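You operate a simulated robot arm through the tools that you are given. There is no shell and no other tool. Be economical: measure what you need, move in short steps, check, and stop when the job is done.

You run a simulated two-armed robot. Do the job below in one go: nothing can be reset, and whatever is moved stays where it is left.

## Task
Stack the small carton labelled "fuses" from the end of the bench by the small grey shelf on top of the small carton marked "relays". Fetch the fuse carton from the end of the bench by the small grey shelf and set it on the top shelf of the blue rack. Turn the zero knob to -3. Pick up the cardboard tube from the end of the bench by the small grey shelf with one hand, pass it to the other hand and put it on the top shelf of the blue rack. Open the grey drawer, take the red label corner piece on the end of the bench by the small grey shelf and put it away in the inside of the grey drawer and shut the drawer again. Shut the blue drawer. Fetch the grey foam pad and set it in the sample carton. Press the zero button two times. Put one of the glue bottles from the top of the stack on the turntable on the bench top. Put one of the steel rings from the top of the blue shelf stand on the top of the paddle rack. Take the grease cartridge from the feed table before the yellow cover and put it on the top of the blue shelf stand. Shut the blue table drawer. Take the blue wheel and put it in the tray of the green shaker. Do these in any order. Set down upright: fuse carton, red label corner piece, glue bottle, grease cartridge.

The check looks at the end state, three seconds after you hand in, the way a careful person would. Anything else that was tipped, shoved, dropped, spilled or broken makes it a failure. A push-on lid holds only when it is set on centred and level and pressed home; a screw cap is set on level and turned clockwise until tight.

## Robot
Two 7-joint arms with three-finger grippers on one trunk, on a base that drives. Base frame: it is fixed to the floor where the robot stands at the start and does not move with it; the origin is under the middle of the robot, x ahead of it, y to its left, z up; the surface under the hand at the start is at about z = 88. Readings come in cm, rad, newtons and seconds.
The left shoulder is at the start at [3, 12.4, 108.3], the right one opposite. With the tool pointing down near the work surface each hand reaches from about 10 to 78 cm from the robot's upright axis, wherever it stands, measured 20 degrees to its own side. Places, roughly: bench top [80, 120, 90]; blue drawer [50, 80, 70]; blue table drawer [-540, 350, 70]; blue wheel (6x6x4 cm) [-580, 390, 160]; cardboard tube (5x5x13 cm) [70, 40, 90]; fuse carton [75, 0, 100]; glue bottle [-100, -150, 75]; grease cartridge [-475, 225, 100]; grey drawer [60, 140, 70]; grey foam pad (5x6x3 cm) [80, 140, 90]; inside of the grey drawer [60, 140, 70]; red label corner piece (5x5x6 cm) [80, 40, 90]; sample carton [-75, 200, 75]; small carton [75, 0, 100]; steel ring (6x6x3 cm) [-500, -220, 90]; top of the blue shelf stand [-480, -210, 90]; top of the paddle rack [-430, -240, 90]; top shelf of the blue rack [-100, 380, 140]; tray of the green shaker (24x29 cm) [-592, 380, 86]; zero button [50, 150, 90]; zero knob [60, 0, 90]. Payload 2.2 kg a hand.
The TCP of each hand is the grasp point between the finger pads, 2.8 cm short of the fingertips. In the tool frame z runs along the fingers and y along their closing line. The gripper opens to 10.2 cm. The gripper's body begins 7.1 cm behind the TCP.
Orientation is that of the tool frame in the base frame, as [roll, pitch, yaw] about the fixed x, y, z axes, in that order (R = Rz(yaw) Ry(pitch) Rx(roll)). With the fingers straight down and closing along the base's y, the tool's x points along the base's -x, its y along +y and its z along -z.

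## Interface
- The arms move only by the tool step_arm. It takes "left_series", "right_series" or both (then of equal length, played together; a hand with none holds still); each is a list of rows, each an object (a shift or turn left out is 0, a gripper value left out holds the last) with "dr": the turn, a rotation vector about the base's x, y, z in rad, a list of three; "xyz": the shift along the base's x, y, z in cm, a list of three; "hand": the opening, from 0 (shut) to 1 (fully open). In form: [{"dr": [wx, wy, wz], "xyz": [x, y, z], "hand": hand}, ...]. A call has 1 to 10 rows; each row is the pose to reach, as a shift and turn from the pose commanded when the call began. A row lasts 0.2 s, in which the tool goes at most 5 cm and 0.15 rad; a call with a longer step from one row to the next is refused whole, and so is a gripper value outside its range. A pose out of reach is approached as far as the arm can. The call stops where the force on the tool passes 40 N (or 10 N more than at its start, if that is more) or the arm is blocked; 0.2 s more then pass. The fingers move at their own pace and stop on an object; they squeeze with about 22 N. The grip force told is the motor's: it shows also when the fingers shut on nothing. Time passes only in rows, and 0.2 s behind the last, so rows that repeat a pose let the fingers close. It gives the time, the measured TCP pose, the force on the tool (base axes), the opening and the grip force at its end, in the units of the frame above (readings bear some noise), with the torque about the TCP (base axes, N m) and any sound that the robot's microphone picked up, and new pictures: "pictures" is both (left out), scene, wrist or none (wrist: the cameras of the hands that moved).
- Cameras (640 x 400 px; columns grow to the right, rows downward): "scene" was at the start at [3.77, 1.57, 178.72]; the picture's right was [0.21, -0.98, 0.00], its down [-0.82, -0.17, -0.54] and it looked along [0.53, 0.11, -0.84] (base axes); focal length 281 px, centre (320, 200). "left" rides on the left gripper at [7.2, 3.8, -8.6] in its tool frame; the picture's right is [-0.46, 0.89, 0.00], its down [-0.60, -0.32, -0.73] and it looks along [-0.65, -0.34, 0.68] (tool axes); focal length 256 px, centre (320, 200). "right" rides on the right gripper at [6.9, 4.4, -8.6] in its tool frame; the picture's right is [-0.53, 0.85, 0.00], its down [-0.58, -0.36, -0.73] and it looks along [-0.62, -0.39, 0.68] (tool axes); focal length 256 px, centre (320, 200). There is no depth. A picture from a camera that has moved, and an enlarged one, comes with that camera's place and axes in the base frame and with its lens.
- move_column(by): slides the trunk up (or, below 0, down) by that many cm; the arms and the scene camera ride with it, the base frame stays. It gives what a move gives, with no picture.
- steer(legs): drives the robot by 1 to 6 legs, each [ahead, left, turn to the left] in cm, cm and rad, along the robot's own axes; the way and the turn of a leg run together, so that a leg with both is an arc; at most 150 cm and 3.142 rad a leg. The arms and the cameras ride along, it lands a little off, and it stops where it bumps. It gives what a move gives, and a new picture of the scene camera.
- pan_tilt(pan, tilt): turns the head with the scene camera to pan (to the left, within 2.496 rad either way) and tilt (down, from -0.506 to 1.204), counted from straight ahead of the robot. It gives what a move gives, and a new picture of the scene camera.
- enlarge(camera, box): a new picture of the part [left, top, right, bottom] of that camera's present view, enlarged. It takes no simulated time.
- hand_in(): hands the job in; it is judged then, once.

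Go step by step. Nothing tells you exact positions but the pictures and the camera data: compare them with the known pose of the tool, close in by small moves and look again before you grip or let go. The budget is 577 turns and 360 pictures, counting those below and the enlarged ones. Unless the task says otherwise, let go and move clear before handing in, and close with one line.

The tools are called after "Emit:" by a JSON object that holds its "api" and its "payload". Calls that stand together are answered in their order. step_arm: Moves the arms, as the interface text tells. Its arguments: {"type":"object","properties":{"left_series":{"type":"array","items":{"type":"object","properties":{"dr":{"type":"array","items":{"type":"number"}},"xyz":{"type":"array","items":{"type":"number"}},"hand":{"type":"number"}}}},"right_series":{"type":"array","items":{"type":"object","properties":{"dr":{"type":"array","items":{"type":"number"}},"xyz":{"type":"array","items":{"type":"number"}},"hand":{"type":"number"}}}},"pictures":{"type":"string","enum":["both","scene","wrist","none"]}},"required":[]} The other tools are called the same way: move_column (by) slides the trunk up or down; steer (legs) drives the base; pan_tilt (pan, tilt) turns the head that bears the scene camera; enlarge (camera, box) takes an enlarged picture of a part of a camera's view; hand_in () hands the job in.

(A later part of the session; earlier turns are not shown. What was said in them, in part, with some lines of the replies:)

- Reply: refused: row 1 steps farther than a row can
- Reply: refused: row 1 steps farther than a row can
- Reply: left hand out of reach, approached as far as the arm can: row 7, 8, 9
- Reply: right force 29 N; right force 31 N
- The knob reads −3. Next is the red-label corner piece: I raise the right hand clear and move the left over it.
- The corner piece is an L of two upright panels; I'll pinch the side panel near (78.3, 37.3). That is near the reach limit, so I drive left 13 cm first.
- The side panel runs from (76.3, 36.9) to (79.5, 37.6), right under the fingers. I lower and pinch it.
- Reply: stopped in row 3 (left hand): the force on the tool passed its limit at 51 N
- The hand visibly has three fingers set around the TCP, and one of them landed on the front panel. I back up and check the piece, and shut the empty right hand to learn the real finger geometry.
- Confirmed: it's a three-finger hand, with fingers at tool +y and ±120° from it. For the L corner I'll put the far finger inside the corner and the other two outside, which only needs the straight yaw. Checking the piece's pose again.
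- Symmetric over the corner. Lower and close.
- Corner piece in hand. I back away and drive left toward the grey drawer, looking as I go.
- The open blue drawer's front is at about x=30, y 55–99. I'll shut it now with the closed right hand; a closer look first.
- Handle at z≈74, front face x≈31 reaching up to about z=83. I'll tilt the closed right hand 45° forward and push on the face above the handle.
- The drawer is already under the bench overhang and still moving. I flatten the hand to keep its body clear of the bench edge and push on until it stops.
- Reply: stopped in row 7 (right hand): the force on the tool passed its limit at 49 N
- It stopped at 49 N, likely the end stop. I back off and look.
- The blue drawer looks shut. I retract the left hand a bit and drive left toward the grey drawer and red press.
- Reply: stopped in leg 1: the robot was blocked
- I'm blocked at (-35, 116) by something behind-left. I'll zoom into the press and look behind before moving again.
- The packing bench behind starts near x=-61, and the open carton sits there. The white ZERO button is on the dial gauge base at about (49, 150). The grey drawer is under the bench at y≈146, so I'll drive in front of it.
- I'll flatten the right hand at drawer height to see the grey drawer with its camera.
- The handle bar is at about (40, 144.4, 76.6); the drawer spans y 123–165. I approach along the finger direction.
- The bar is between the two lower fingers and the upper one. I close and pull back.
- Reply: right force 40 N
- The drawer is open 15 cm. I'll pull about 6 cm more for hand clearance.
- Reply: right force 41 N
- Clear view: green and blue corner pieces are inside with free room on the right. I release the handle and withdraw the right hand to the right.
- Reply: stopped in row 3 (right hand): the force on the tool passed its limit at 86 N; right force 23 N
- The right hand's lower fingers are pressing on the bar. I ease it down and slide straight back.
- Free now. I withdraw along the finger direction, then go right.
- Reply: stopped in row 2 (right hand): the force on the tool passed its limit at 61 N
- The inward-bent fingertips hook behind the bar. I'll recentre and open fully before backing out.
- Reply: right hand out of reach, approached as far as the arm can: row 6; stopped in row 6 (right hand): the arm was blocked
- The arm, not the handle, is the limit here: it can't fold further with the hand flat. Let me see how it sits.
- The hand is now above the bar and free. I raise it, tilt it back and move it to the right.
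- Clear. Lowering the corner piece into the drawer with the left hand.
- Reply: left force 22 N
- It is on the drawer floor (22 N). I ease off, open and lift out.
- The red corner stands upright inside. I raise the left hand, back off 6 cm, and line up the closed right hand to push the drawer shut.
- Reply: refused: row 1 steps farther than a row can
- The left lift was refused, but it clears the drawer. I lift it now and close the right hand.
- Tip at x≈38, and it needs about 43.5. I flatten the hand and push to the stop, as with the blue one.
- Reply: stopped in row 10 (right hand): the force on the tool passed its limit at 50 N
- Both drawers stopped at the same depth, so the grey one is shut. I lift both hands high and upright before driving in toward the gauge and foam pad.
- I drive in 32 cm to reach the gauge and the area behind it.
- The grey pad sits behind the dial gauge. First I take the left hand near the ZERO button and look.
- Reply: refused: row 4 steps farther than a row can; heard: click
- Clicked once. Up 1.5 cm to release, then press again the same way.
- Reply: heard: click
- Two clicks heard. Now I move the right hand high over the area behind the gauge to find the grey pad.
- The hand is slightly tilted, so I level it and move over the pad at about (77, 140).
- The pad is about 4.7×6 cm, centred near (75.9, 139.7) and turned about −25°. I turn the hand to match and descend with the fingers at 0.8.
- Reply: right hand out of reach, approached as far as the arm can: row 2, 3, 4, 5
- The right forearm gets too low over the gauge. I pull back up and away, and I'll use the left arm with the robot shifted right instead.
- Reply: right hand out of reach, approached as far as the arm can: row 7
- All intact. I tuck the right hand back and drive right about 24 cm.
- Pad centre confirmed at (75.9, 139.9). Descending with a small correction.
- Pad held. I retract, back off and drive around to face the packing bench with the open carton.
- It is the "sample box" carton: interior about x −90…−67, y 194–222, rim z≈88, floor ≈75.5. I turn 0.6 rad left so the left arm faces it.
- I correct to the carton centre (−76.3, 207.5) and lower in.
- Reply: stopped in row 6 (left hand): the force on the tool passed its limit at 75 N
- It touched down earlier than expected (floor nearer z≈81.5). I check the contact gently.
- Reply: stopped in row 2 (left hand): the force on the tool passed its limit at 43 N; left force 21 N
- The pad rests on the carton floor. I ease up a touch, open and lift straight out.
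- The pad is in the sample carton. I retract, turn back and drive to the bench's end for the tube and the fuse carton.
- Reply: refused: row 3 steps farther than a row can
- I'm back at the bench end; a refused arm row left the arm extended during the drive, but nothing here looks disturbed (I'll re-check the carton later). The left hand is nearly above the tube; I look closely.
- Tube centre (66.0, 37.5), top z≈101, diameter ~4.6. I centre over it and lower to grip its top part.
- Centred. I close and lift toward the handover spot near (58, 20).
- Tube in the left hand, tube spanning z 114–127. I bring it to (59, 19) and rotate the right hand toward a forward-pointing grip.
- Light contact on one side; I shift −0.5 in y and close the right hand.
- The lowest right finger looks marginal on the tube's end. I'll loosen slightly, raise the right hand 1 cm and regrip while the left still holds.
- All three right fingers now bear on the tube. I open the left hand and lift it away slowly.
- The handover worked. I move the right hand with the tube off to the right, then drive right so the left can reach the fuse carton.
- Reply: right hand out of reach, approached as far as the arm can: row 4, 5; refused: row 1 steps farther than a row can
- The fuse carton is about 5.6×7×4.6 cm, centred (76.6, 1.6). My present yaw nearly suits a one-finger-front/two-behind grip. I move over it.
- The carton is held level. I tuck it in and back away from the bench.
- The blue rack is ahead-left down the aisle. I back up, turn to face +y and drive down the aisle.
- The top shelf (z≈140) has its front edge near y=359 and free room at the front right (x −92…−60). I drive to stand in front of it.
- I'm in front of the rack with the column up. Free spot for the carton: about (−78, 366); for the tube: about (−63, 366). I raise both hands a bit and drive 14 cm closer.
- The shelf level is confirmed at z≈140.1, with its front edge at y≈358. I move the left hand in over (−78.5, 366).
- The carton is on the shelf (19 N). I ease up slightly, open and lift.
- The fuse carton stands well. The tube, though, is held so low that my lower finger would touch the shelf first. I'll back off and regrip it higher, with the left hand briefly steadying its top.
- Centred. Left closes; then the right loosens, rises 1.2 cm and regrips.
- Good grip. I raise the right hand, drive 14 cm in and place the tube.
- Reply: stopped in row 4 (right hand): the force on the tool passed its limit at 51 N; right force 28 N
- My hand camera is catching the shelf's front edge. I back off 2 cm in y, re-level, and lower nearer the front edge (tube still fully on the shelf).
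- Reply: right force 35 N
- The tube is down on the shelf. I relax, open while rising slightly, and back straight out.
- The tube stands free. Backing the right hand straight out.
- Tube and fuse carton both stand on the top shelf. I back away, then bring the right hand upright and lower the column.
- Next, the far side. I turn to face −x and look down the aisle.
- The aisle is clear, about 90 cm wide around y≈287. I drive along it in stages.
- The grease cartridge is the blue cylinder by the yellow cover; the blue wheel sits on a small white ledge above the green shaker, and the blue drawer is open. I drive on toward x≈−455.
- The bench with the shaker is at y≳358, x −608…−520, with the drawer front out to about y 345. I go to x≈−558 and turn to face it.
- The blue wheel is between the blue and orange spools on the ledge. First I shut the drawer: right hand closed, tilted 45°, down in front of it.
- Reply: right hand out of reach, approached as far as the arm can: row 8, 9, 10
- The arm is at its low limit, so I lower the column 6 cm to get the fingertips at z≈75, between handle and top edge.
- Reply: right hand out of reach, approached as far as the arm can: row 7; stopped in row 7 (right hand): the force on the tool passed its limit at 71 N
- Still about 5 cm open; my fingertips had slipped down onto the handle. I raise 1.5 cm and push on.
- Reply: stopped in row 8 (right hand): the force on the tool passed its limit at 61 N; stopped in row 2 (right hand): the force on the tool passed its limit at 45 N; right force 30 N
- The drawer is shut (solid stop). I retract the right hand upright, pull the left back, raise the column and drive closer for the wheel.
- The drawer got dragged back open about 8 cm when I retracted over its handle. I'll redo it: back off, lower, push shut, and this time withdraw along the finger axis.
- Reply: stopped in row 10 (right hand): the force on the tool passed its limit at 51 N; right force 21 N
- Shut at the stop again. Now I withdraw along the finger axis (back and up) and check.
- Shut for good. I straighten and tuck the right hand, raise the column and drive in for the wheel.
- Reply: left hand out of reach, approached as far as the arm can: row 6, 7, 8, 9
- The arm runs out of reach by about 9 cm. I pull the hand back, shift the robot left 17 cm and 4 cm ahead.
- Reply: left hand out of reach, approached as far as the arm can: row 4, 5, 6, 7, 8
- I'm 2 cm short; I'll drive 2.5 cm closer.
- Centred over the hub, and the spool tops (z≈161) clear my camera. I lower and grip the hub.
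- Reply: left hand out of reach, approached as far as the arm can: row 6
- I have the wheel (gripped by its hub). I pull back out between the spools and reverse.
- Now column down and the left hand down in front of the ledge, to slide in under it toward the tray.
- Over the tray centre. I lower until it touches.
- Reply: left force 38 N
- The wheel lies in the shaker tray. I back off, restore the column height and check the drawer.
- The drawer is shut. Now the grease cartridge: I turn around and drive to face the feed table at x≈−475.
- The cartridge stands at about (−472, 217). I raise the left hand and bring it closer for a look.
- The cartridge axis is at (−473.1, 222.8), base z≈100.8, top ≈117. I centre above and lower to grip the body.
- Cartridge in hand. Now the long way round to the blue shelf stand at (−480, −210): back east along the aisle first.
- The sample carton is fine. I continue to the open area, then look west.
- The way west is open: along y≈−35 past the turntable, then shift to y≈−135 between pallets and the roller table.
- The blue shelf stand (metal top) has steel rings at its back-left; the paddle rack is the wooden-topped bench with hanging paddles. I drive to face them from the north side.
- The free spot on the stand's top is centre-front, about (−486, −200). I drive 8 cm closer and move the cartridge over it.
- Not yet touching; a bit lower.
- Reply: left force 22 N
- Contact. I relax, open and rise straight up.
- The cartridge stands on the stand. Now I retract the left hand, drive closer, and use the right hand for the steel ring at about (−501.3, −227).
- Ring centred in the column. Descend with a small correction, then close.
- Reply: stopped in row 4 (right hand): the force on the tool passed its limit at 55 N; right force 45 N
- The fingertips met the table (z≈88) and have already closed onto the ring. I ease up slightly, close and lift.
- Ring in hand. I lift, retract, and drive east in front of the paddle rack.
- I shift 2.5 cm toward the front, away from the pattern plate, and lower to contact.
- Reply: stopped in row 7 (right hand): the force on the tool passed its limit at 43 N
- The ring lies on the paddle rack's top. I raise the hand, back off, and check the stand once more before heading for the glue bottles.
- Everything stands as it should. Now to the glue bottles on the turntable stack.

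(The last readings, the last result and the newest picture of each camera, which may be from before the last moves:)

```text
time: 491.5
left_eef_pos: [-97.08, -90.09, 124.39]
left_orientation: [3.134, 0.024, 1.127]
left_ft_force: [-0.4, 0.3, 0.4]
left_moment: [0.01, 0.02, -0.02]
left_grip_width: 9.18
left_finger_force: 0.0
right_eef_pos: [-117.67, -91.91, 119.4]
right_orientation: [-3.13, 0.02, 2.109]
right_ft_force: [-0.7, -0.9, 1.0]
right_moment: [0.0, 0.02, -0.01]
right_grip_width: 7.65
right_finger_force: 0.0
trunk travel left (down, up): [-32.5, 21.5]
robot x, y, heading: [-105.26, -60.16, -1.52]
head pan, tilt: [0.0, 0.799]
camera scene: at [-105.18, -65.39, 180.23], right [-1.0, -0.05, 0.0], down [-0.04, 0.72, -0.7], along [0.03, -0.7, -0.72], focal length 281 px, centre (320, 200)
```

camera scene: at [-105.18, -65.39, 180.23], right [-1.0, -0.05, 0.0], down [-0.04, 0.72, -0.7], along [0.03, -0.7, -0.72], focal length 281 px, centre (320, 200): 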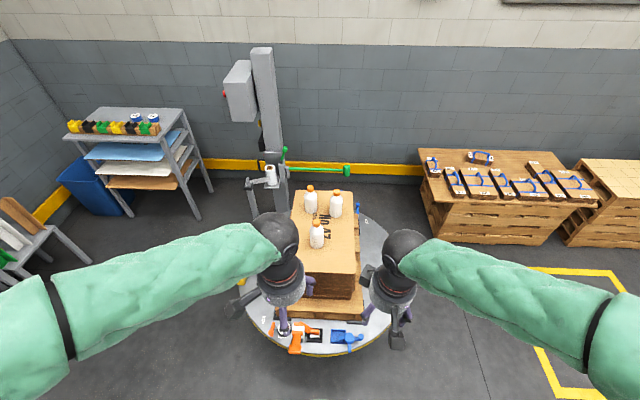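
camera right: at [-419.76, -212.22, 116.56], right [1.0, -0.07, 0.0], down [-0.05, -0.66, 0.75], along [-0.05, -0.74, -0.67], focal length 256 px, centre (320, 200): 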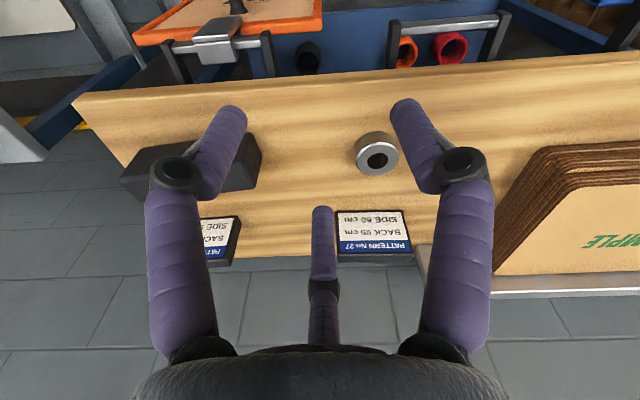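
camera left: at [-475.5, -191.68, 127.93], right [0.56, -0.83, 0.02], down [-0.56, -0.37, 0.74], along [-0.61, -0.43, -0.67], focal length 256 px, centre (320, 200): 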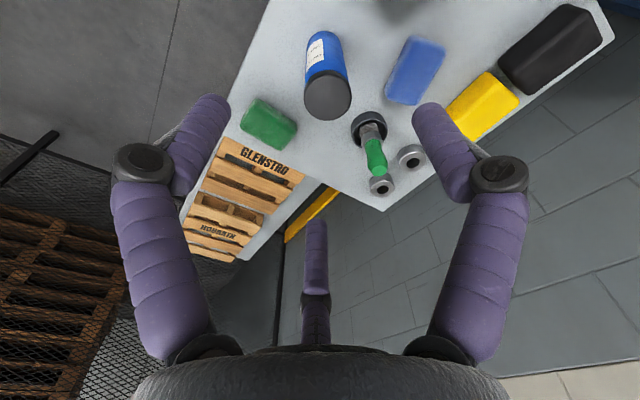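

Three glue bottles stand on the cardboard stack on the turntable; the front one is nearest, about (−100, −144). I drive 8 cm closer and look with the left hand.

Emit:
{"api": "steer", "payload": {"legs": [[7, 0, -0.05]]}}

Emit:
{"api": "step_arm", "payload": {"left_series": [{"xyz": [-1, -4.5, 0], "hand": 1}, {"xyz": [-2, -9, -1]}, {"xyz": [-3, -13.5, -2]}, {"xyz": [-3, -18, -4]}, {"xyz": [-3, -22.5, -6]}, {"xyz": [-3, -27, -8]}, {"xyz": [-3, -31, -10]}, {"xyz": [-3, -34, -14]}], "pictures": "both"}}

```text
time: 492.6
left_eef_pos: [-98.42, -97.6, 124.14]
left_orientation: [3.136, 0.023, 1.076]
left_ft_force: [0.8, -0.5, 0.6]
left_moment: [0.02, -0.03, 0.01]
left_grip_width: 9.18
left_finger_force: 0.0
right_eef_pos: [-119.12, -98.24, 119.49]
right_orientation: [-3.132, 0.017, 2.059]
right_ft_force: [0.0, 0.0, 0.3]
right_moment: [0.04, -0.01, -0.04]
right_grip_width: 7.67
right_finger_force: 0.1
trunk travel left (down, up): [-32.5, 21.5]
robot x, y, heading: [-104.78, -67.45, -1.574]
head pan, tilt: [0.0, 0.799]
camera scene: at [-105.26, -72.53, 180.22], right [-1.0, 0.0, 0.0], down [0.0, 0.72, -0.7], along [0.0, -0.7, -0.72], focal length 281 px, centre (320, 200)
```

scene: 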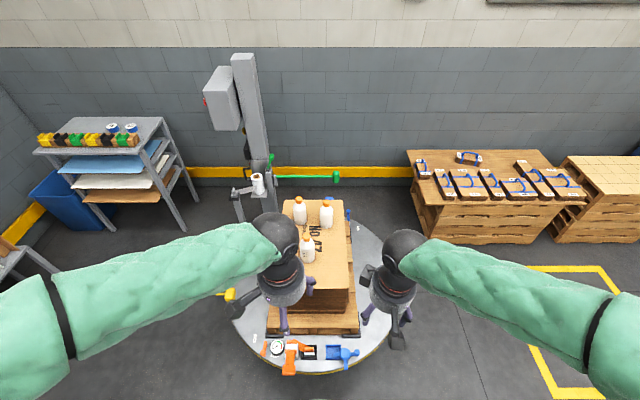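

```text
time: 494.4
left_eef_pos: [-101.41, -131.88, 110.37]
left_orientation: [3.136, 0.023, 1.078]
left_ft_force: [0.1, -0.6, 0.0]
left_moment: [0.05, 0.0, -0.02]
left_grip_width: 10.16
left_finger_force: 0.0
right_eef_pos: [-119.05, -98.27, 119.32]
right_orientation: [-3.132, 0.019, 2.06]
right_ft_force: [0.3, -0.3, 0.0]
right_moment: [0.04, -0.01, -0.04]
right_grip_width: 7.63
right_finger_force: 0.1
trunk travel left (down, up): [-32.5, 21.5]
robot x, y, heading: [-104.86, -67.12, -1.577]
head pan, tilt: [0.0, 0.799]
camera scene: at [-105.29, -72.53, 180.22], right [-1.0, 0.0, 0.0], down [0.0, 0.72, -0.7], along [0.0, -0.7, -0.72], focal length 281 px, centre (320, 200)
camera left: at [-94.58, -127.11, 118.74], right [0.56, -0.83, 0.02], down [-0.56, -0.36, 0.74], along [-0.61, -0.42, -0.67], focal length 256 px, centre (320, 200)
```

scene: 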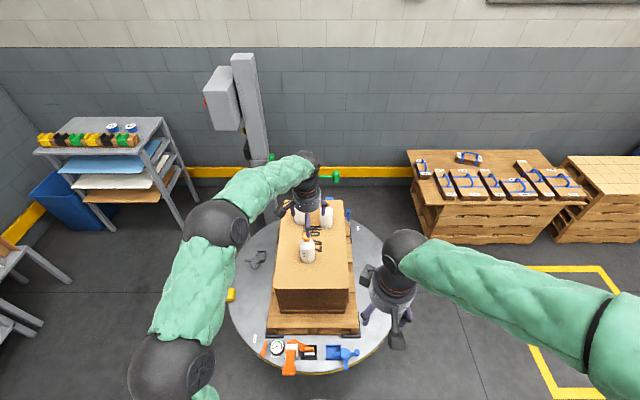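
left: 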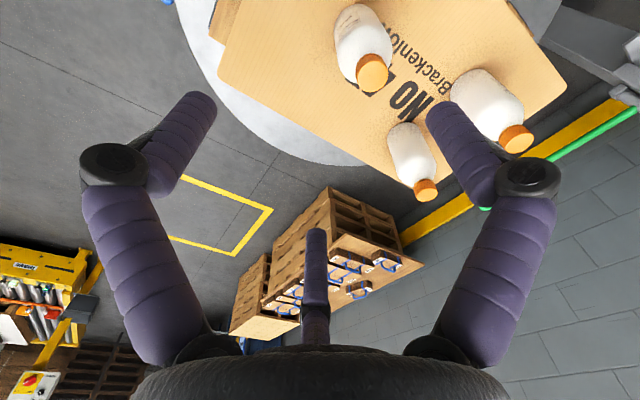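

Emit:
{"api": "enlarge", "payload": {"camera": "scene", "box": [260, 185, 360, 285]}}

Emit:
{"api": "enlarge", "payload": {"camera": "left", "box": [300, 0, 460, 100]}}

```text
4.00 times, centred on (310, 235) of scene
camera zoom: at [-105.29, -72.53, 180.22], right [-1.0, 0.0, 0.0], down [0.0, 0.72, -0.7], along [0.0, -0.7, -0.72], focal length 1123 px, centre (360, 60)
```

zoom: 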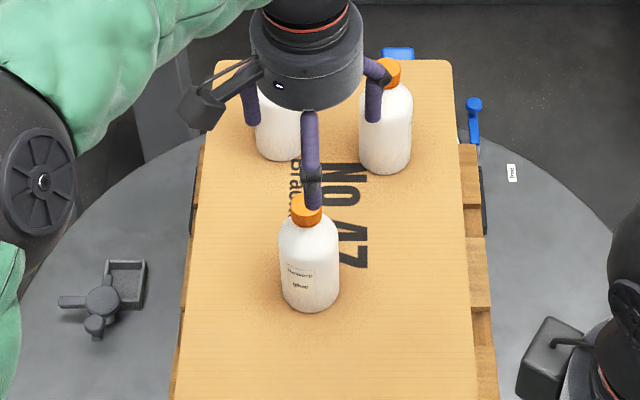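

```text
4.00 times, centred on (380, 50) of left
camera zoom: at [-94.58, -127.11, 118.74], right [0.56, -0.83, 0.02], down [-0.56, -0.36, 0.74], along [-0.61, -0.42, -0.67], focal length 1024 px, centre (80, 800)
```

zoom: 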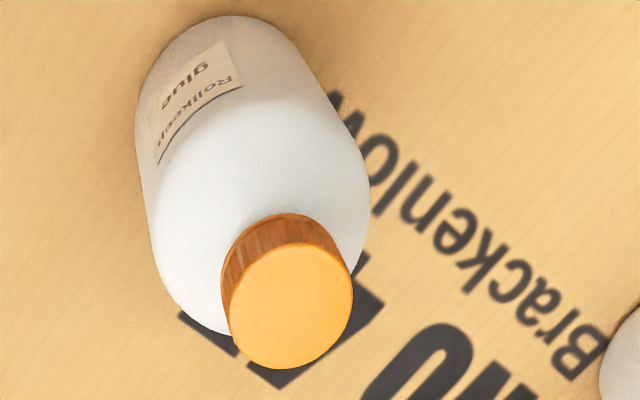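

The bottle is about 6.1 cm wide, cap top ≈92, axis ≈(−100.4, −138). I move over and lower partway to verify.

Emit:
{"api": "step_arm", "payload": {"left_series": [{"xyz": [0.5, -3, 0]}, {"xyz": [0.95, -6.2, 0]}, {"xyz": [0.95, -6.2, -4]}, {"xyz": [0.95, -6.2, -8]}], "pictures": "wrist"}}

```text
time: 495.4
left_eef_pos: [-100.41, -137.6, 102.25]
left_orientation: [3.135, 0.023, 1.075]
left_ft_force: [-0.1, -1.0, 1.1]
left_moment: [0.02, 0.03, -0.02]
left_grip_width: 10.19
left_finger_force: 0.1
right_eef_pos: [-119.04, -98.22, 119.4]
right_orientation: [-3.132, 0.017, 2.059]
right_ft_force: [0.4, -0.3, -0.6]
right_moment: [0.03, 0.01, 0.01]
right_grip_width: 7.63
right_finger_force: 0.1
trunk travel left (down, up): [-32.5, 21.5]
robot x, y, heading: [-105.25, -67.11, -1.57]
head pan, tilt: [0.0, 0.799]
camera left: at [-93.65, -132.9, 110.66], right [0.56, -0.83, 0.02], down [-0.56, -0.36, 0.74], along [-0.61, -0.42, -0.67], focal length 256 px, centre (320, 200)
```

left: 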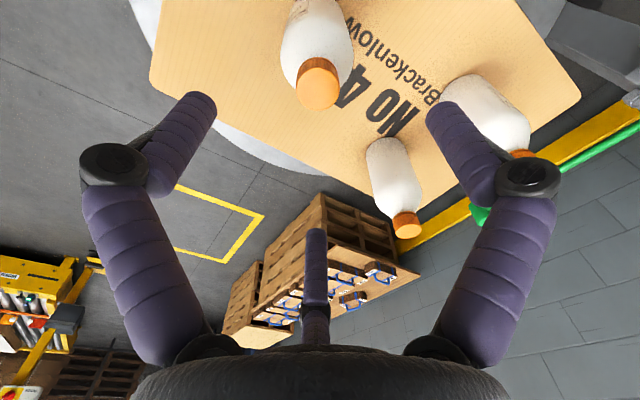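

Emit:
{"api": "step_arm", "payload": {"left_series": [{"xyz": [0, 0, -4.5]}, {"xyz": [0, 0, -9]}, {"xyz": [0, 0, -13]}, {"xyz": [0, 0, -15.6]}, {"xyz": [0, 0, -15.6]}], "pictures": "wrist"}}

```text
time: 496.6
left_eef_pos: [-100.67, -137.61, 86.72]
left_orientation: [3.134, 0.023, 1.074]
left_ft_force: [-0.7, 0.0, -0.4]
left_moment: [0.01, -0.01, 0.05]
left_grip_width: 10.2
left_finger_force: 0.0
right_eef_pos: [-119.08, -98.02, 119.47]
right_orientation: [-3.128, 0.018, 2.058]
right_ft_force: [-0.3, -0.2, -0.3]
right_moment: [0.0, -0.01, 0.0]
right_grip_width: 7.67
right_finger_force: 0.0
trunk travel left (down, up): [-32.5, 21.5]
robot x, y, heading: [-105.16, -67.36, -1.574]
head pan, tilt: [0.0, 0.799]
camera left: at [-93.77, -132.76, 95.08], right [0.56, -0.83, 0.02], down [-0.56, -0.36, 0.74], along [-0.61, -0.42, -0.67], focal length 256 px, centre (320, 200)
```

left: 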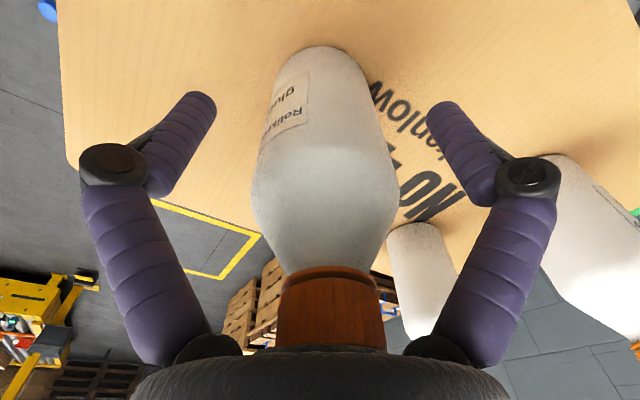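

Emit:
{"api": "step_arm", "payload": {"left_series": [{"hand": 0.3}, {"hand": 0.3}, {"hand": 0.3}, {"xyz": [0, 0, 2]}, {"xyz": [0, 0, 6]}, {"xyz": [0, 0, 10.5]}, {"xyz": [0, 0, 15]}, {"xyz": [0, 0, 19.5]}, {"xyz": [0, 0, 24]}, {"xyz": [0, 0, 28]}], "pictures": "both"}}

```text
time: 498.8
left_eef_pos: [-100.73, -137.66, 114.52]
left_orientation: [3.134, 0.024, 1.076]
left_ft_force: [-0.9, 0.8, -4.4]
left_moment: [-0.01, -0.04, 0.02]
left_grip_width: 6.15
left_finger_force: 22.0
right_eef_pos: [-119.06, -98.06, 119.52]
right_orientation: [-3.129, 0.02, 2.06]
right_ft_force: [-0.4, -0.2, 0.6]
right_moment: [-0.01, 0.0, 0.0]
right_grip_width: 7.66
right_finger_force: 0.1
trunk travel left (down, up): [-32.5, 21.5]
robot x, y, heading: [-105.05, -67.23, -1.572]
head pan, tilt: [0.0, 0.799]
camera scene: at [-105.28, -72.23, 180.23], right [-1.0, 0.0, 0.0], down [0.0, 0.72, -0.7], along [0.0, -0.7, -0.72], focal length 281 px, centre (320, 200)
camera left: at [-93.94, -132.92, 122.96], right [0.56, -0.83, 0.02], down [-0.56, -0.36, 0.74], along [-0.61, -0.42, -0.67], focal length 256 px, centre (320, 200)
```

scene: 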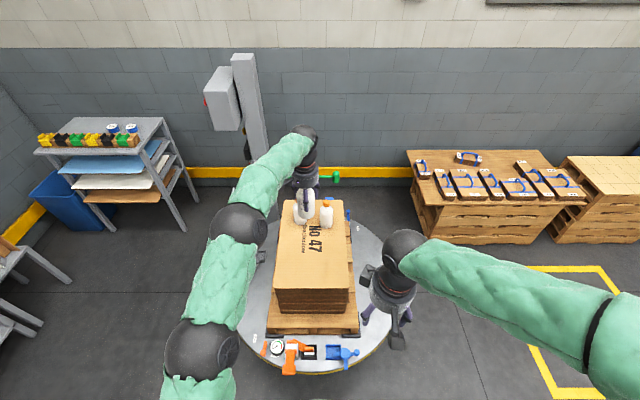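
left: 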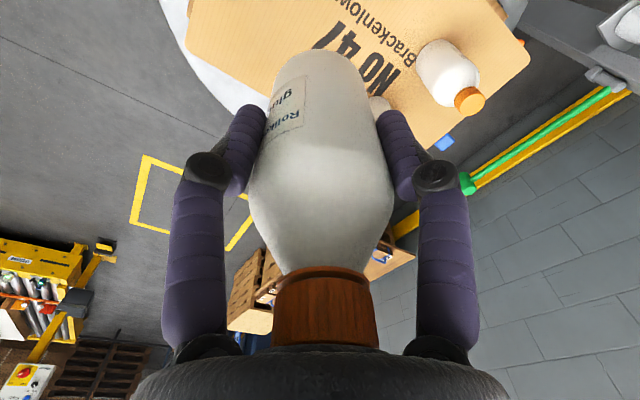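

The bottle is held. I retract and drive back to the main bench near y≈118.

Emit:
{"api": "step_arm", "payload": {"left_series": [{"xyz": [0.5, 4.5, 1]}, {"xyz": [1, 9, 2]}, {"xyz": [1.5, 13.5, 3]}, {"xyz": [2, 18, 4]}, {"xyz": [2.5, 22.5, 5]}, {"xyz": [3, 26, 6]}], "pictures": "none"}}

Emit:
{"api": "steer", "payload": {"legs": [[-15, 0, 0], [0, 0, 1.571], [75, 0, 0], [0, 130, 0], [0, 36, 0]]}}

Emit:
{"api": "pan_tilt", "payload": {"pan": -0.2, "tilt": 0.95}}

```text
time: 500.1
left_eef_pos: [-97.72, -111.71, 120.78]
left_orientation: [3.133, 0.026, 1.075]
left_ft_force: [0.7, 0.9, -3.8]
left_moment: [-0.03, -0.01, 0.04]
left_grip_width: 5.85
left_finger_force: 22.0
right_eef_pos: [-119.15, -97.86, 119.42]
right_orientation: [-3.128, 0.019, 2.06]
right_ft_force: [-0.6, 0.9, -0.2]
right_moment: [-0.02, 0.0, 0.0]
right_grip_width: 7.65
right_finger_force: 0.1
trunk travel left (down, up): [-32.5, 21.5]
robot x, y, heading: [-104.61, -66.92, -1.57]
head pan, tilt: [0.0, 0.799]
```

```text
time: 517.1
left_eef_pos: [16.48, 120.8, 120.66]
left_orientation: [3.136, 0.023, 2.64]
left_ft_force: [-0.2, 1.2, -3.4]
left_moment: [-0.03, -0.02, 0.03]
left_grip_width: 5.84
left_finger_force: 22.5
right_eef_pos: [2.5, 99.68, 119.36]
right_orientation: [-3.129, 0.019, -2.658]
right_ft_force: [0.9, -0.2, -0.3]
right_moment: [-0.05, 0.0, -0.01]
right_grip_width: 7.64
right_finger_force: 0.0
trunk travel left (down, up): [-32.5, 21.5]
robot x, y, heading: [-28.17, 113.72, -0.003]
head pan, tilt: [0.0, 0.799]
camera scene: at [-23.18, 113.81, 180.23], right [-0.01, -1.0, 0.0], down [-0.72, 0.0, -0.7], along [0.7, -0.01, -0.72], focal length 281 px, centre (320, 200)
```

scene: 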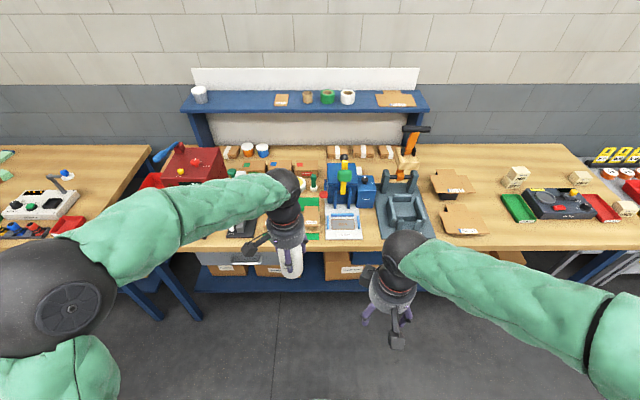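

```text
time: 517.8
left_eef_pos: [16.61, 120.77, 120.57]
left_orientation: [3.133, 0.023, 2.642]
left_ft_force: [0.0, -0.5, -4.1]
left_moment: [0.01, 0.02, -0.02]
left_grip_width: 5.83
left_finger_force: 22.2
right_eef_pos: [2.56, 99.54, 119.49]
right_orientation: [-3.13, 0.018, -2.659]
right_ft_force: [-0.6, 0.4, -0.2]
right_moment: [0.05, -0.03, -0.01]
right_grip_width: 7.64
right_finger_force: 0.0
trunk travel left (down, up): [-32.5, 21.5]
robot x, y, heading: [-28.08, 113.73, -0.005]
head pan, tilt: [-0.201, 0.949]
camera scene: at [-24.12, 112.23, 179.08], right [-0.21, -0.98, 0.0], down [-0.8, 0.17, -0.58], along [0.57, -0.12, -0.81], focal length 281 px, centre (320, 200)
```

scene: 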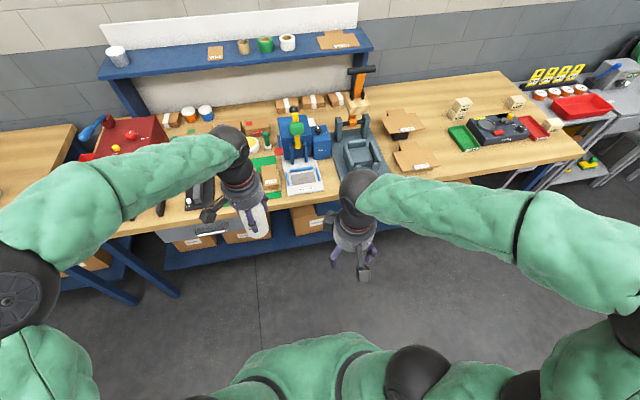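

Emit:
{"api": "enlarge", "payload": {"camera": "scene", "box": [120, 180, 380, 280]}}

Emit:
{"api": "enlarge", "payload": {"camera": "scene", "box": [160, 60, 460, 210]}}

```text
2.46 times, centred on (250, 230) of scene
camera zoom: at [-24.12, 112.23, 179.08], right [-0.21, -0.98, 0.0], down [-0.8, 0.17, -0.58], along [0.57, -0.12, -0.81], focal length 691 px, centre (492, 126)
```

zoom: 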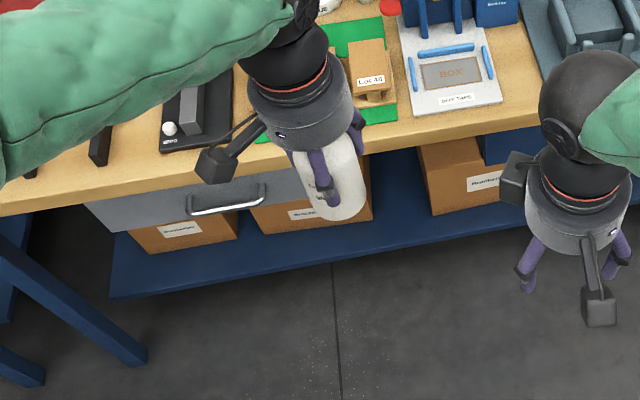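

```text
2.13 times, centred on (310, 135) of scene
camera zoom: at [-24.12, 112.23, 179.08], right [-0.21, -0.98, 0.0], down [-0.8, 0.17, -0.58], along [0.57, -0.12, -0.81], focal length 599 px, centre (341, 339)
```

zoom: 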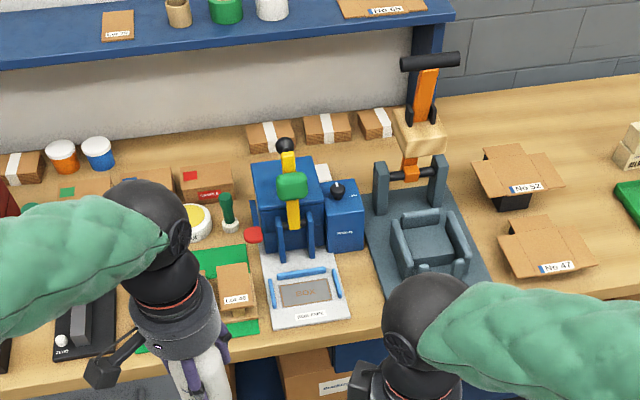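

The drawer fronts look shut. The spot where the foam pad lay, about (76, 140) on the bench top, is free and reachable with the left hand as before. I drive in to the same stance.

Emit:
{"api": "steer", "payload": {"legs": [[37, 4, 0.005]]}}

Emit:
{"api": "pan_tilt", "payload": {"pan": 0.15, "tilt": 0.9}}

Emit:
{"api": "enlarge", "payload": {"camera": "scene", "box": [200, 80, 420, 250]}}

```text
time: 520.1
left_eef_pos: [52.89, 125.21, 120.63]
left_orientation: [3.136, 0.022, 2.65]
left_ft_force: [0.0, -0.6, -3.9]
left_moment: [0.0, 0.04, 0.0]
left_grip_width: 5.87
left_finger_force: 21.6
right_eef_pos: [39.33, 103.83, 119.3]
right_orientation: [-3.132, 0.018, -2.651]
right_ft_force: [-0.1, 0.3, -0.1]
right_moment: [-0.02, 0.05, 0.0]
right_grip_width: 7.64
right_finger_force: 0.1
trunk travel left (down, up): [-32.5, 21.5]
robot x, y, heading: [8.1, 117.82, 0.003]
head pan, tilt: [-0.201, 0.949]
camera scene: at [12.48, 116.27, 179.07], right [-0.2, -0.98, 0.0], down [-0.8, 0.16, -0.58], along [0.57, -0.11, -0.81], focal length 281 px, centre (320, 200)
```

scene: 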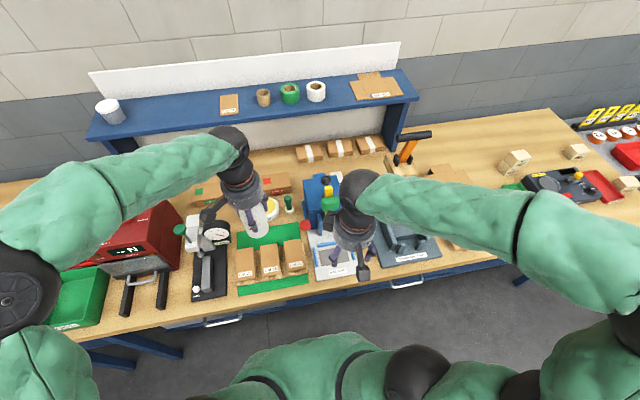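

```text
time: 521.0
left_eef_pos: [52.9, 125.18, 120.79]
left_orientation: [3.134, 0.022, 2.652]
left_ft_force: [-0.3, 0.3, -3.1]
left_moment: [0.03, 0.01, 0.0]
left_grip_width: 5.87
left_finger_force: 21.5
right_eef_pos: [39.1, 103.91, 119.38]
right_orientation: [-3.13, 0.019, -2.649]
right_ft_force: [0.2, -0.4, 0.2]
right_moment: [-0.03, 0.03, 0.01]
right_grip_width: 7.65
right_finger_force: 0.1
trunk travel left (down, up): [-32.5, 21.5]
robot x, y, heading: [8.44, 117.6, 0.0]
head pan, tilt: [0.15, 0.901]
camera scene: at [12.68, 118.82, 179.44], right [0.15, -0.99, 0.0], down [-0.77, -0.12, -0.62], along [0.61, 0.09, -0.78], focal length 281 px, centre (320, 200)
```

scene: 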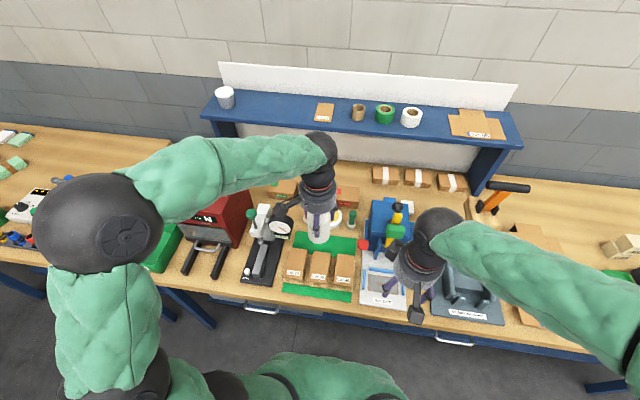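

```text
2.35 times, centred on (310, 165) of scene
camera zoom: at [12.68, 118.82, 179.44], right [0.15, -0.99, 0.0], down [-0.77, -0.12, -0.62], along [0.61, 0.09, -0.78], focal length 661 px, centre (344, 282)
```

zoom: 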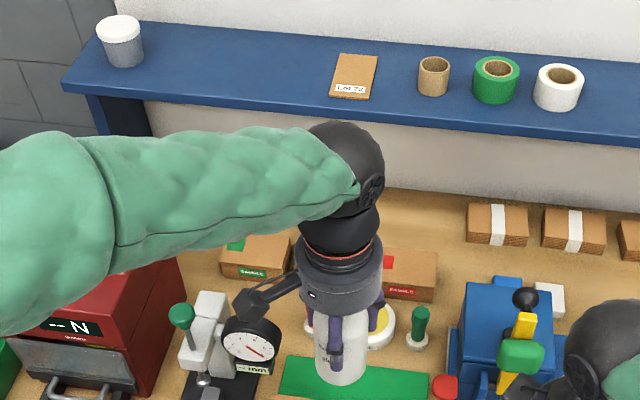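

Emit:
{"api": "step_arm", "payload": {"left_series": [{"xyz": [3.5, 0.4, 2.5]}, {"xyz": [7.5, 0.8, 4]}, {"xyz": [12, 1.2, 4]}, {"xyz": [16.5, 1.8, 4]}, {"xyz": [20.5, 3.5, 4]}, {"xyz": [23, 7, 4]}, {"xyz": [23.6, 11, 4]}, {"xyz": [23.6, 15.3, 4]}], "pictures": "both"}}

```text
time: 522.8
left_eef_pos: [76.36, 140.82, 124.46]
left_orientation: [3.137, 0.023, 2.651]
left_ft_force: [0.8, 0.5, -3.7]
left_moment: [-0.03, 0.0, 0.01]
left_grip_width: 5.88
left_finger_force: 22.0
right_eef_pos: [39.15, 103.96, 119.29]
right_orientation: [-3.128, 0.017, -2.65]
right_ft_force: [0.4, 0.3, -0.4]
right_moment: [-0.02, -0.03, 0.0]
right_grip_width: 7.66
right_finger_force: 0.0
trunk travel left (down, up): [-32.5, 21.5]
robot x, y, heading: [8.2, 117.6, 0.001]
head pan, tilt: [0.15, 0.901]
camera scene: at [12.71, 119.06, 179.44], right [0.15, -0.99, 0.0], down [-0.77, -0.12, -0.62], along [0.61, 0.09, -0.78], focal length 281 px, centre (320, 200)
camera left: at [71.59, 147.54, 132.91], right [0.83, 0.56, 0.02], down [0.37, -0.56, 0.74], along [0.43, -0.61, -0.67], focal length 256 px, centre (320, 200)
```

scene: 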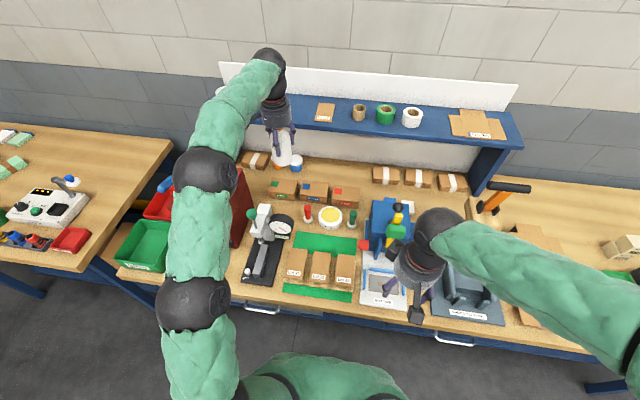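
left: 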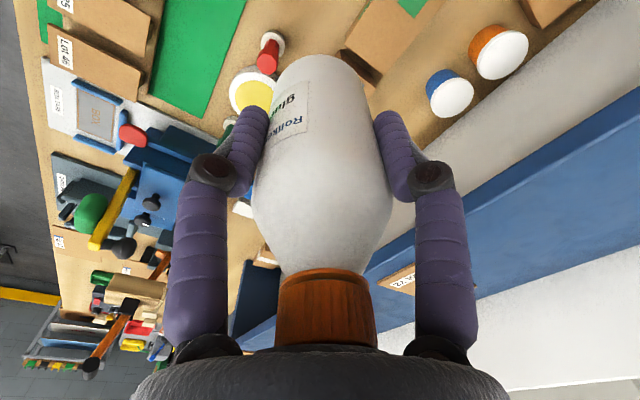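

Emit:
{"api": "step_arm", "payload": {"left_series": [{"xyz": [0, -0.4, -4.5]}, {"xyz": [0, -0.4, -9]}, {"xyz": [0, -0.4, -13.5]}, {"xyz": [0, -0.4, -18]}, {"xyz": [0, -0.4, -21.5]}], "pictures": "wrist"}}

Emit:
{"api": "enlarge", "payload": {"camera": "scene", "box": [220, 140, 380, 260]}}

```text
time: 524.0
left_eef_pos: [76.52, 140.21, 103.08]
left_orientation: [3.136, 0.024, 2.651]
left_ft_force: [0.5, 0.9, -3.5]
left_moment: [-0.02, 0.03, 0.01]
left_grip_width: 5.83
left_finger_force: 22.0
right_eef_pos: [39.23, 103.84, 119.35]
right_orientation: [-3.131, 0.018, -2.65]
right_ft_force: [0.7, 0.3, 0.5]
right_moment: [0.02, 0.02, -0.01]
right_grip_width: 7.66
right_finger_force: 0.1
trunk travel left (down, up): [-32.5, 21.5]
robot x, y, heading: [8.19, 117.36, 0.002]
head pan, tilt: [0.15, 0.901]
camera left: at [71.77, 146.99, 111.46], right [0.83, 0.56, 0.02], down [0.37, -0.56, 0.74], along [0.43, -0.61, -0.67], focal length 256 px, centre (320, 200)
```

left: 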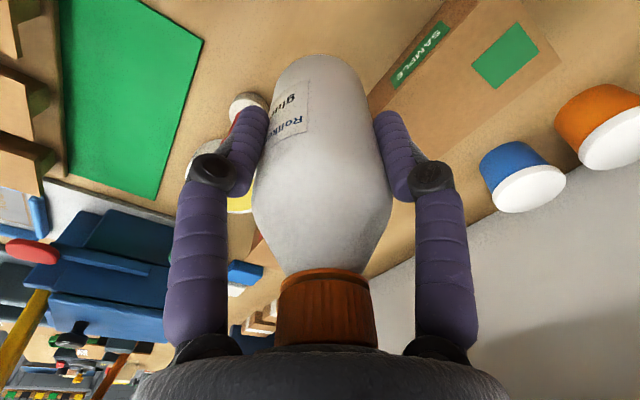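

```text
3.33 times, centred on (300, 200) of scene
camera zoom: at [12.81, 118.86, 179.43], right [0.15, -0.99, 0.0], down [-0.78, -0.12, -0.62], along [0.61, 0.09, -0.78], focal length 936 px, centre (387, 200)
```

zoom: 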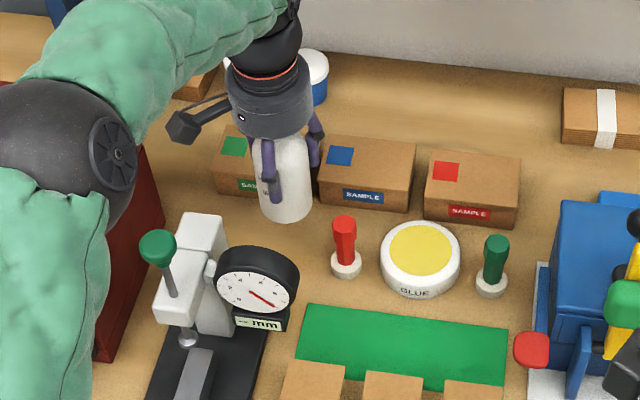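

Emit:
{"api": "step_arm", "payload": {"left_series": [{"xyz": [-0.5, 0, -2]}, {"xyz": [-0.5, 0, -3.5]}, {"xyz": [-0.5, 0, -4.3]}, {"xyz": [-0.5, 0, -5]}, {"xyz": [-0.5, 0, -5.6]}, {"xyz": [-0.5, 0, -6.2]}], "pictures": "none"}}

Emit:
{"api": "enlarge", "payload": {"camera": "scene", "box": [220, 140, 380, 260]}}

```text
time: 525.4
left_eef_pos: [76.03, 140.19, 96.98]
left_orientation: [3.137, 0.022, 2.65]
left_ft_force: [-0.1, 0.6, -3.1]
left_moment: [0.0, -0.01, -0.03]
left_grip_width: 5.82
left_finger_force: 21.9
right_eef_pos: [39.28, 103.84, 119.38]
right_orientation: [-3.13, 0.018, -2.648]
right_ft_force: [-0.5, -0.5, -0.7]
right_moment: [0.0, -0.02, 0.0]
right_grip_width: 7.64
right_finger_force: 0.2
trunk travel left (down, up): [-32.5, 21.5]
robot x, y, heading: [8.29, 117.37, 0.0]
head pan, tilt: [0.15, 0.901]
```

```text
3.33 times, centred on (300, 200) of scene
camera zoom: at [12.77, 118.85, 179.44], right [0.15, -0.99, 0.0], down [-0.77, -0.12, -0.62], along [0.61, 0.09, -0.78], focal length 936 px, centre (387, 200)
```

zoom: 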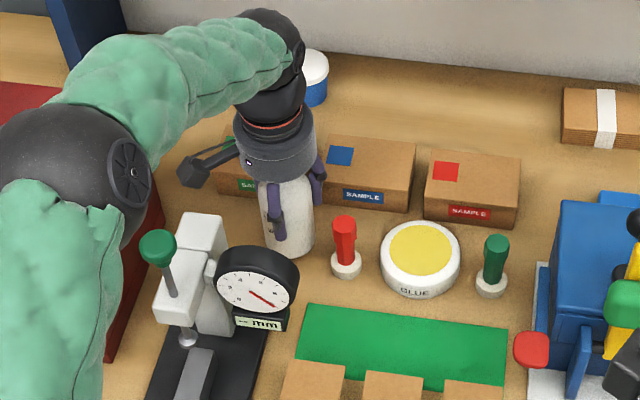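

Not quite down yet; a little more.

Emit:
{"api": "step_arm", "payload": {"left_series": [{"xyz": [0, 0, -0.5]}, {"xyz": [0, 0, -1]}, {"xyz": [0, 0, -1.5]}, {"xyz": [0, 0, -2]}, {"xyz": [0, 0, -2.5]}], "pictures": "none"}}

```text
time: 526.5
left_eef_pos: [76.44, 140.28, 95.81]
left_orientation: [3.129, 0.034, 2.655]
left_ft_force: [-7.7, -3.2, 19.7]
left_moment: [-0.05, 1.23, 0.07]
left_grip_width: 5.83
left_finger_force: 21.8
right_eef_pos: [39.07, 103.89, 119.39]
right_orientation: [-3.13, 0.02, -2.648]
right_ft_force: [0.1, 0.1, 0.6]
right_moment: [-0.03, 0.05, 0.01]
right_grip_width: 7.67
right_finger_force: 0.1
trunk travel left (down, up): [-32.5, 21.5]
robot x, y, heading: [8.19, 117.68, 0.003]
head pan, tilt: [0.15, 0.901]
stopped in row 5 (left hand): the force on the tool passed its limit at 43 N (the readings are from after the stop); the commanded pose is now the measured one
```

It is standing on the bench. I relax, open and lift straight up.

Emit:
{"api": "step_arm", "payload": {"left_series": [{"xyz": [-0.3, 0, 0.4], "dr": [0, -0.01, 0]}, {"xyz": [-0.3, 0, 0.5], "hand": 0.8}, {"xyz": [-0.3, 0, 0.5], "hand": 0.85}, {"xyz": [-0.3, 0, 0.5]}, {"xyz": [-0.3, 0, 4]}, {"xyz": [-0.3, 0, 8.5]}, {"xyz": [-0.3, 0, 13]}, {"xyz": [-0.3, 0, 17.5]}, {"xyz": [-0.3, 0, 22]}, {"xyz": [-0.3, 0, 26.5]}], "pictures": "none"}}

Emit:
{"api": "enlarge", "payload": {"camera": "scene", "box": [220, 140, 380, 260]}}

```text
time: 528.7
left_eef_pos: [76.07, 140.15, 122.13]
left_orientation: [3.128, 0.029, 2.652]
left_ft_force: [-0.2, -0.7, -0.6]
left_moment: [0.03, -0.01, 0.01]
left_grip_width: 8.69
left_finger_force: 0.0
right_eef_pos: [39.12, 103.72, 119.32]
right_orientation: [-3.13, 0.018, -2.649]
right_ft_force: [0.2, -0.4, -0.3]
right_moment: [-0.03, 0.01, 0.01]
right_grip_width: 7.64
right_finger_force: 0.0
trunk travel left (down, up): [-32.5, 21.5]
robot x, y, heading: [8.19, 117.81, -0.001]
head pan, tilt: [0.15, 0.901]
```

```text
3.33 times, centred on (300, 200) of scene
camera zoom: at [12.61, 118.8, 179.44], right [0.15, -0.99, 0.0], down [-0.77, -0.12, -0.62], along [0.61, 0.1, -0.78], focal length 936 px, centre (387, 200)
```

zoom: 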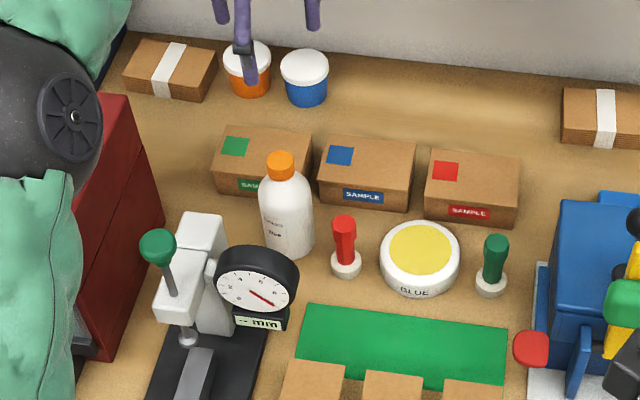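

The glue bottle stands on the bench top. I retract, back away and verify the two bench drawers.

Emit:
{"api": "step_arm", "payload": {"left_series": [{"xyz": [-3, -3.5, 1]}, {"xyz": [-6, -7, 2]}, {"xyz": [-10, -9.5, 2]}, {"xyz": [-14.5, -11, 2]}, {"xyz": [-19, -12, 2]}, {"xyz": [-23, -12, 2]}], "pictures": "none"}}

Emit:
{"api": "steer", "payload": {"legs": [[-36, 0, 0]]}}

Emit:
{"api": "step_arm", "payload": {"left_series": [{"xyz": [-4, 2, 2]}, {"xyz": [-8, 4, 4]}, {"xyz": [-12, 7, 6]}, {"xyz": [-14, 11, 8]}], "right_series": [{"xyz": [-3, -2, 2]}, {"xyz": [-5, -5, 4]}, {"xyz": [-6, -9, 6]}, {"xyz": [-6, -13, 8]}], "pictures": "scene"}}

```text
time: 530.1
left_eef_pos: [52.74, 128.27, 123.88]
left_orientation: [3.129, 0.033, 2.654]
left_ft_force: [-0.8, -0.4, 0.3]
left_moment: [0.02, -0.01, 0.0]
left_grip_width: 8.68
left_finger_force: 0.1
right_eef_pos: [38.96, 103.84, 119.45]
right_orientation: [-3.127, 0.021, -2.65]
right_ft_force: [-0.6, 0.2, -0.1]
right_moment: [-0.02, -0.04, 0.0]
right_grip_width: 7.64
right_finger_force: 0.0
trunk travel left (down, up): [-32.5, 21.5]
robot x, y, heading: [8.22, 117.65, 0.0]
head pan, tilt: [0.15, 0.901]
```

```text
time: 532.4
left_eef_pos: [16.76, 127.93, 123.93]
left_orientation: [3.13, 0.031, 2.645]
left_ft_force: [0.5, 0.3, 0.1]
left_moment: [-0.01, -0.04, -0.01]
left_grip_width: 8.65
left_finger_force: 0.1
right_eef_pos: [2.9, 103.51, 119.36]
right_orientation: [-3.128, 0.021, -2.656]
right_ft_force: [0.0, -0.3, 0.8]
right_moment: [0.02, -0.06, -0.02]
right_grip_width: 7.64
right_finger_force: 0.0
trunk travel left (down, up): [-32.5, 21.5]
robot x, y, heading: [-28.04, 117.67, -0.001]
head pan, tilt: [0.15, 0.901]
camera scene: at [-23.55, 118.82, 179.44], right [0.15, -0.99, 0.0], down [-0.78, -0.11, -0.62], along [0.61, 0.09, -0.78], focal length 281 px, centre (320, 200)
```

scene: 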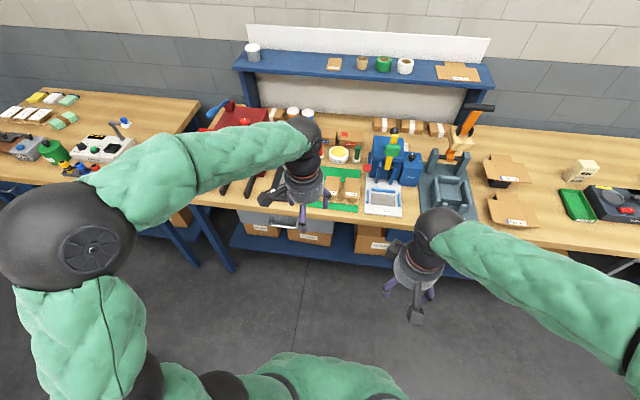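

```text
refused: row 3 steps farther than a row can; nothing moved
```

Emit:
{"api": "enlarge", "payload": {"camera": "scene", "box": [220, 180, 420, 280]}}

Emit:
{"api": "step_arm", "payload": {"left_series": [{"xyz": [-3, 3, 2]}, {"xyz": [-6, 6, 4]}, {"xyz": [-8, 10, 5]}], "right_series": [{"xyz": [-3, -3, 1]}, {"xyz": [-5, -7, 1]}, {"xyz": [-6, -11, 1]}], "pictures": "scene"}}

Emit:
{"api": "enlarge", "payload": {"camera": "scene", "box": [320, 180, 520, 300]}}

```text
3.20 times, centred on (320, 230) of scene
camera zoom: at [-23.55, 118.82, 179.44], right [0.15, -0.99, 0.0], down [-0.78, -0.11, -0.62], along [0.61, 0.09, -0.78], focal length 899 px, centre (320, 104)
```

zoom: 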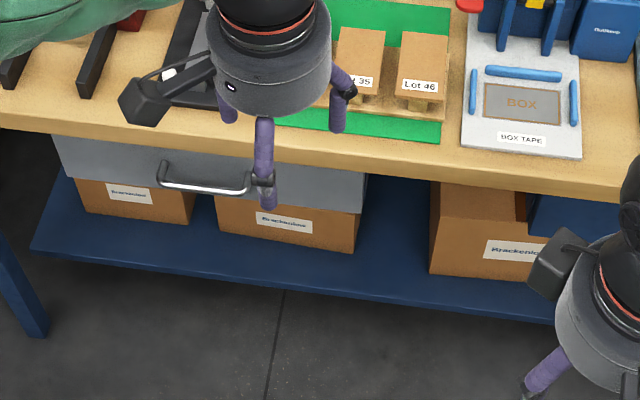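

```text
time: 533.2
left_eef_pos: [8.61, 138.01, 129.2]
left_orientation: [3.129, 0.033, 2.645]
left_ft_force: [0.3, -0.3, 0.5]
left_moment: [-0.08, -0.03, 0.02]
left_grip_width: 8.62
left_finger_force: 0.0
right_eef_pos: [-3.31, 92.42, 120.26]
right_orientation: [-3.128, 0.018, -2.654]
right_ft_force: [0.5, -0.5, -0.3]
right_moment: [-0.01, -0.07, 0.0]
right_grip_width: 7.63
right_finger_force: 0.0
trunk travel left (down, up): [-32.5, 21.5]
robot x, y, heading: [-27.42, 117.71, -0.004]
head pan, tilt: [0.15, 0.901]
camera scene: at [-23.67, 118.93, 179.44], right [0.15, -0.99, 0.0], down [-0.77, -0.11, -0.62], along [0.62, 0.09, -0.78], focal length 281 px, centre (320, 200)
```

scene: 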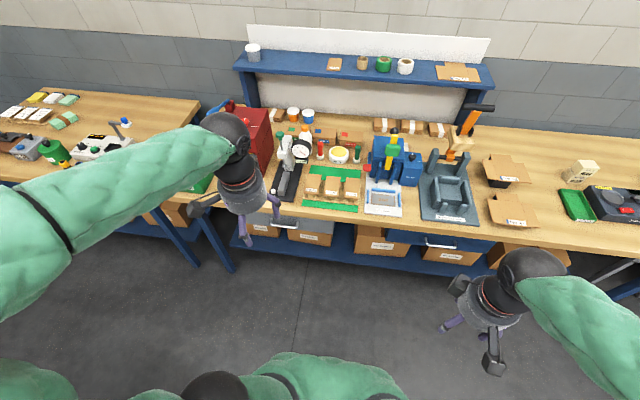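

```text
3.20 times, centred on (420, 240) of scene
camera zoom: at [-23.67, 118.93, 179.44], right [0.15, -0.99, 0.0], down [-0.77, -0.11, -0.62], along [0.62, 0.09, -0.78], focal length 899 px, centre (0, 72)
```

zoom: 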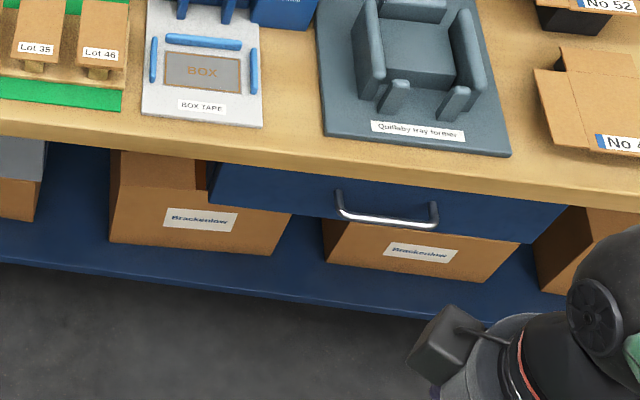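

Both bench drawers measure shut (fronts at x≈44). One last look at the bench end: stack and knob.

Emit:
{"api": "pan_tilt", "payload": {"pan": -0.75, "tilt": 0.7}}

Emit:
{"api": "enlarge", "payload": {"camera": "scene", "box": [260, 100, 460, 240]}}

```text
time: 534.4
left_eef_pos: [8.86, 137.92, 129.08]
left_orientation: [3.129, 0.031, 2.647]
left_ft_force: [0.1, 0.7, 0.4]
left_moment: [0.0, 0.04, -0.01]
left_grip_width: 8.69
left_finger_force: 0.1
right_eef_pos: [-3.0, 92.48, 120.29]
right_orientation: [-3.129, 0.018, -2.656]
right_ft_force: [0.2, 0.0, 0.4]
right_moment: [0.01, -0.01, -0.01]
right_grip_width: 7.68
right_finger_force: 0.1
trunk travel left (down, up): [-32.5, 21.5]
robot x, y, heading: [-27.85, 117.64, -0.003]
head pan, tilt: [-0.75, 0.7]
camera scene: at [-24.71, 111.9, 181.05], right [-0.68, -0.73, 0.0], down [-0.47, 0.44, -0.76], along [0.56, -0.52, -0.64], focal length 281 px, centre (320, 200)
```

scene: 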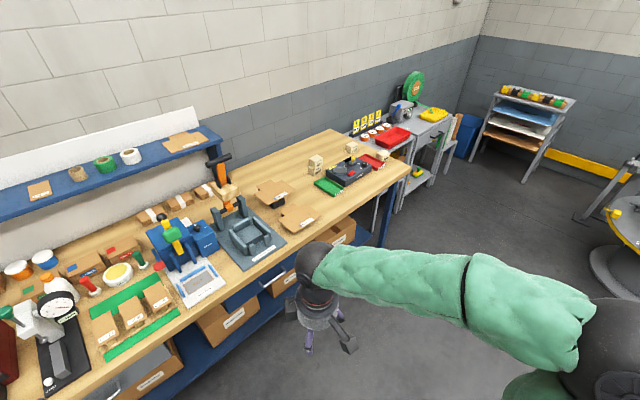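

```text
2.86 times, centred on (360, 170) of scene
camera zoom: at [-24.71, 111.9, 181.05], right [-0.68, -0.73, 0.0], down [-0.47, 0.44, -0.76], along [0.56, -0.52, -0.64], focal length 802 px, centre (206, 286)
```

zoom: 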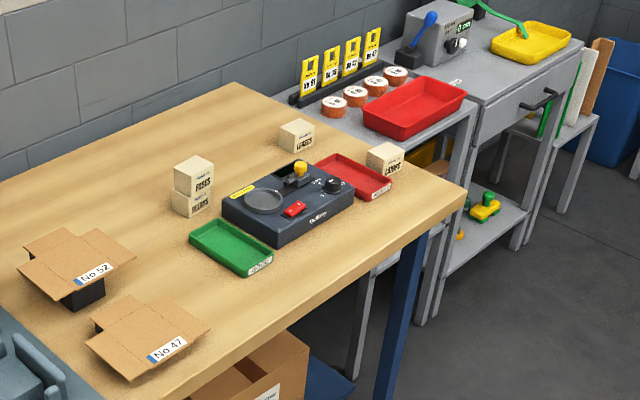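

The stack, the knob and everything else I can see from here are in place, and both hands are empty and clear. I hand the job in.

Emit:
{"api": "hand_in", "payload": {}}

```text
The job is handed in.
```

I did all thirteen jobs and handed in, with both hands empty and clear; I have not seen the red corner piece since I shut the grey drawer on it (it was standing upright then).
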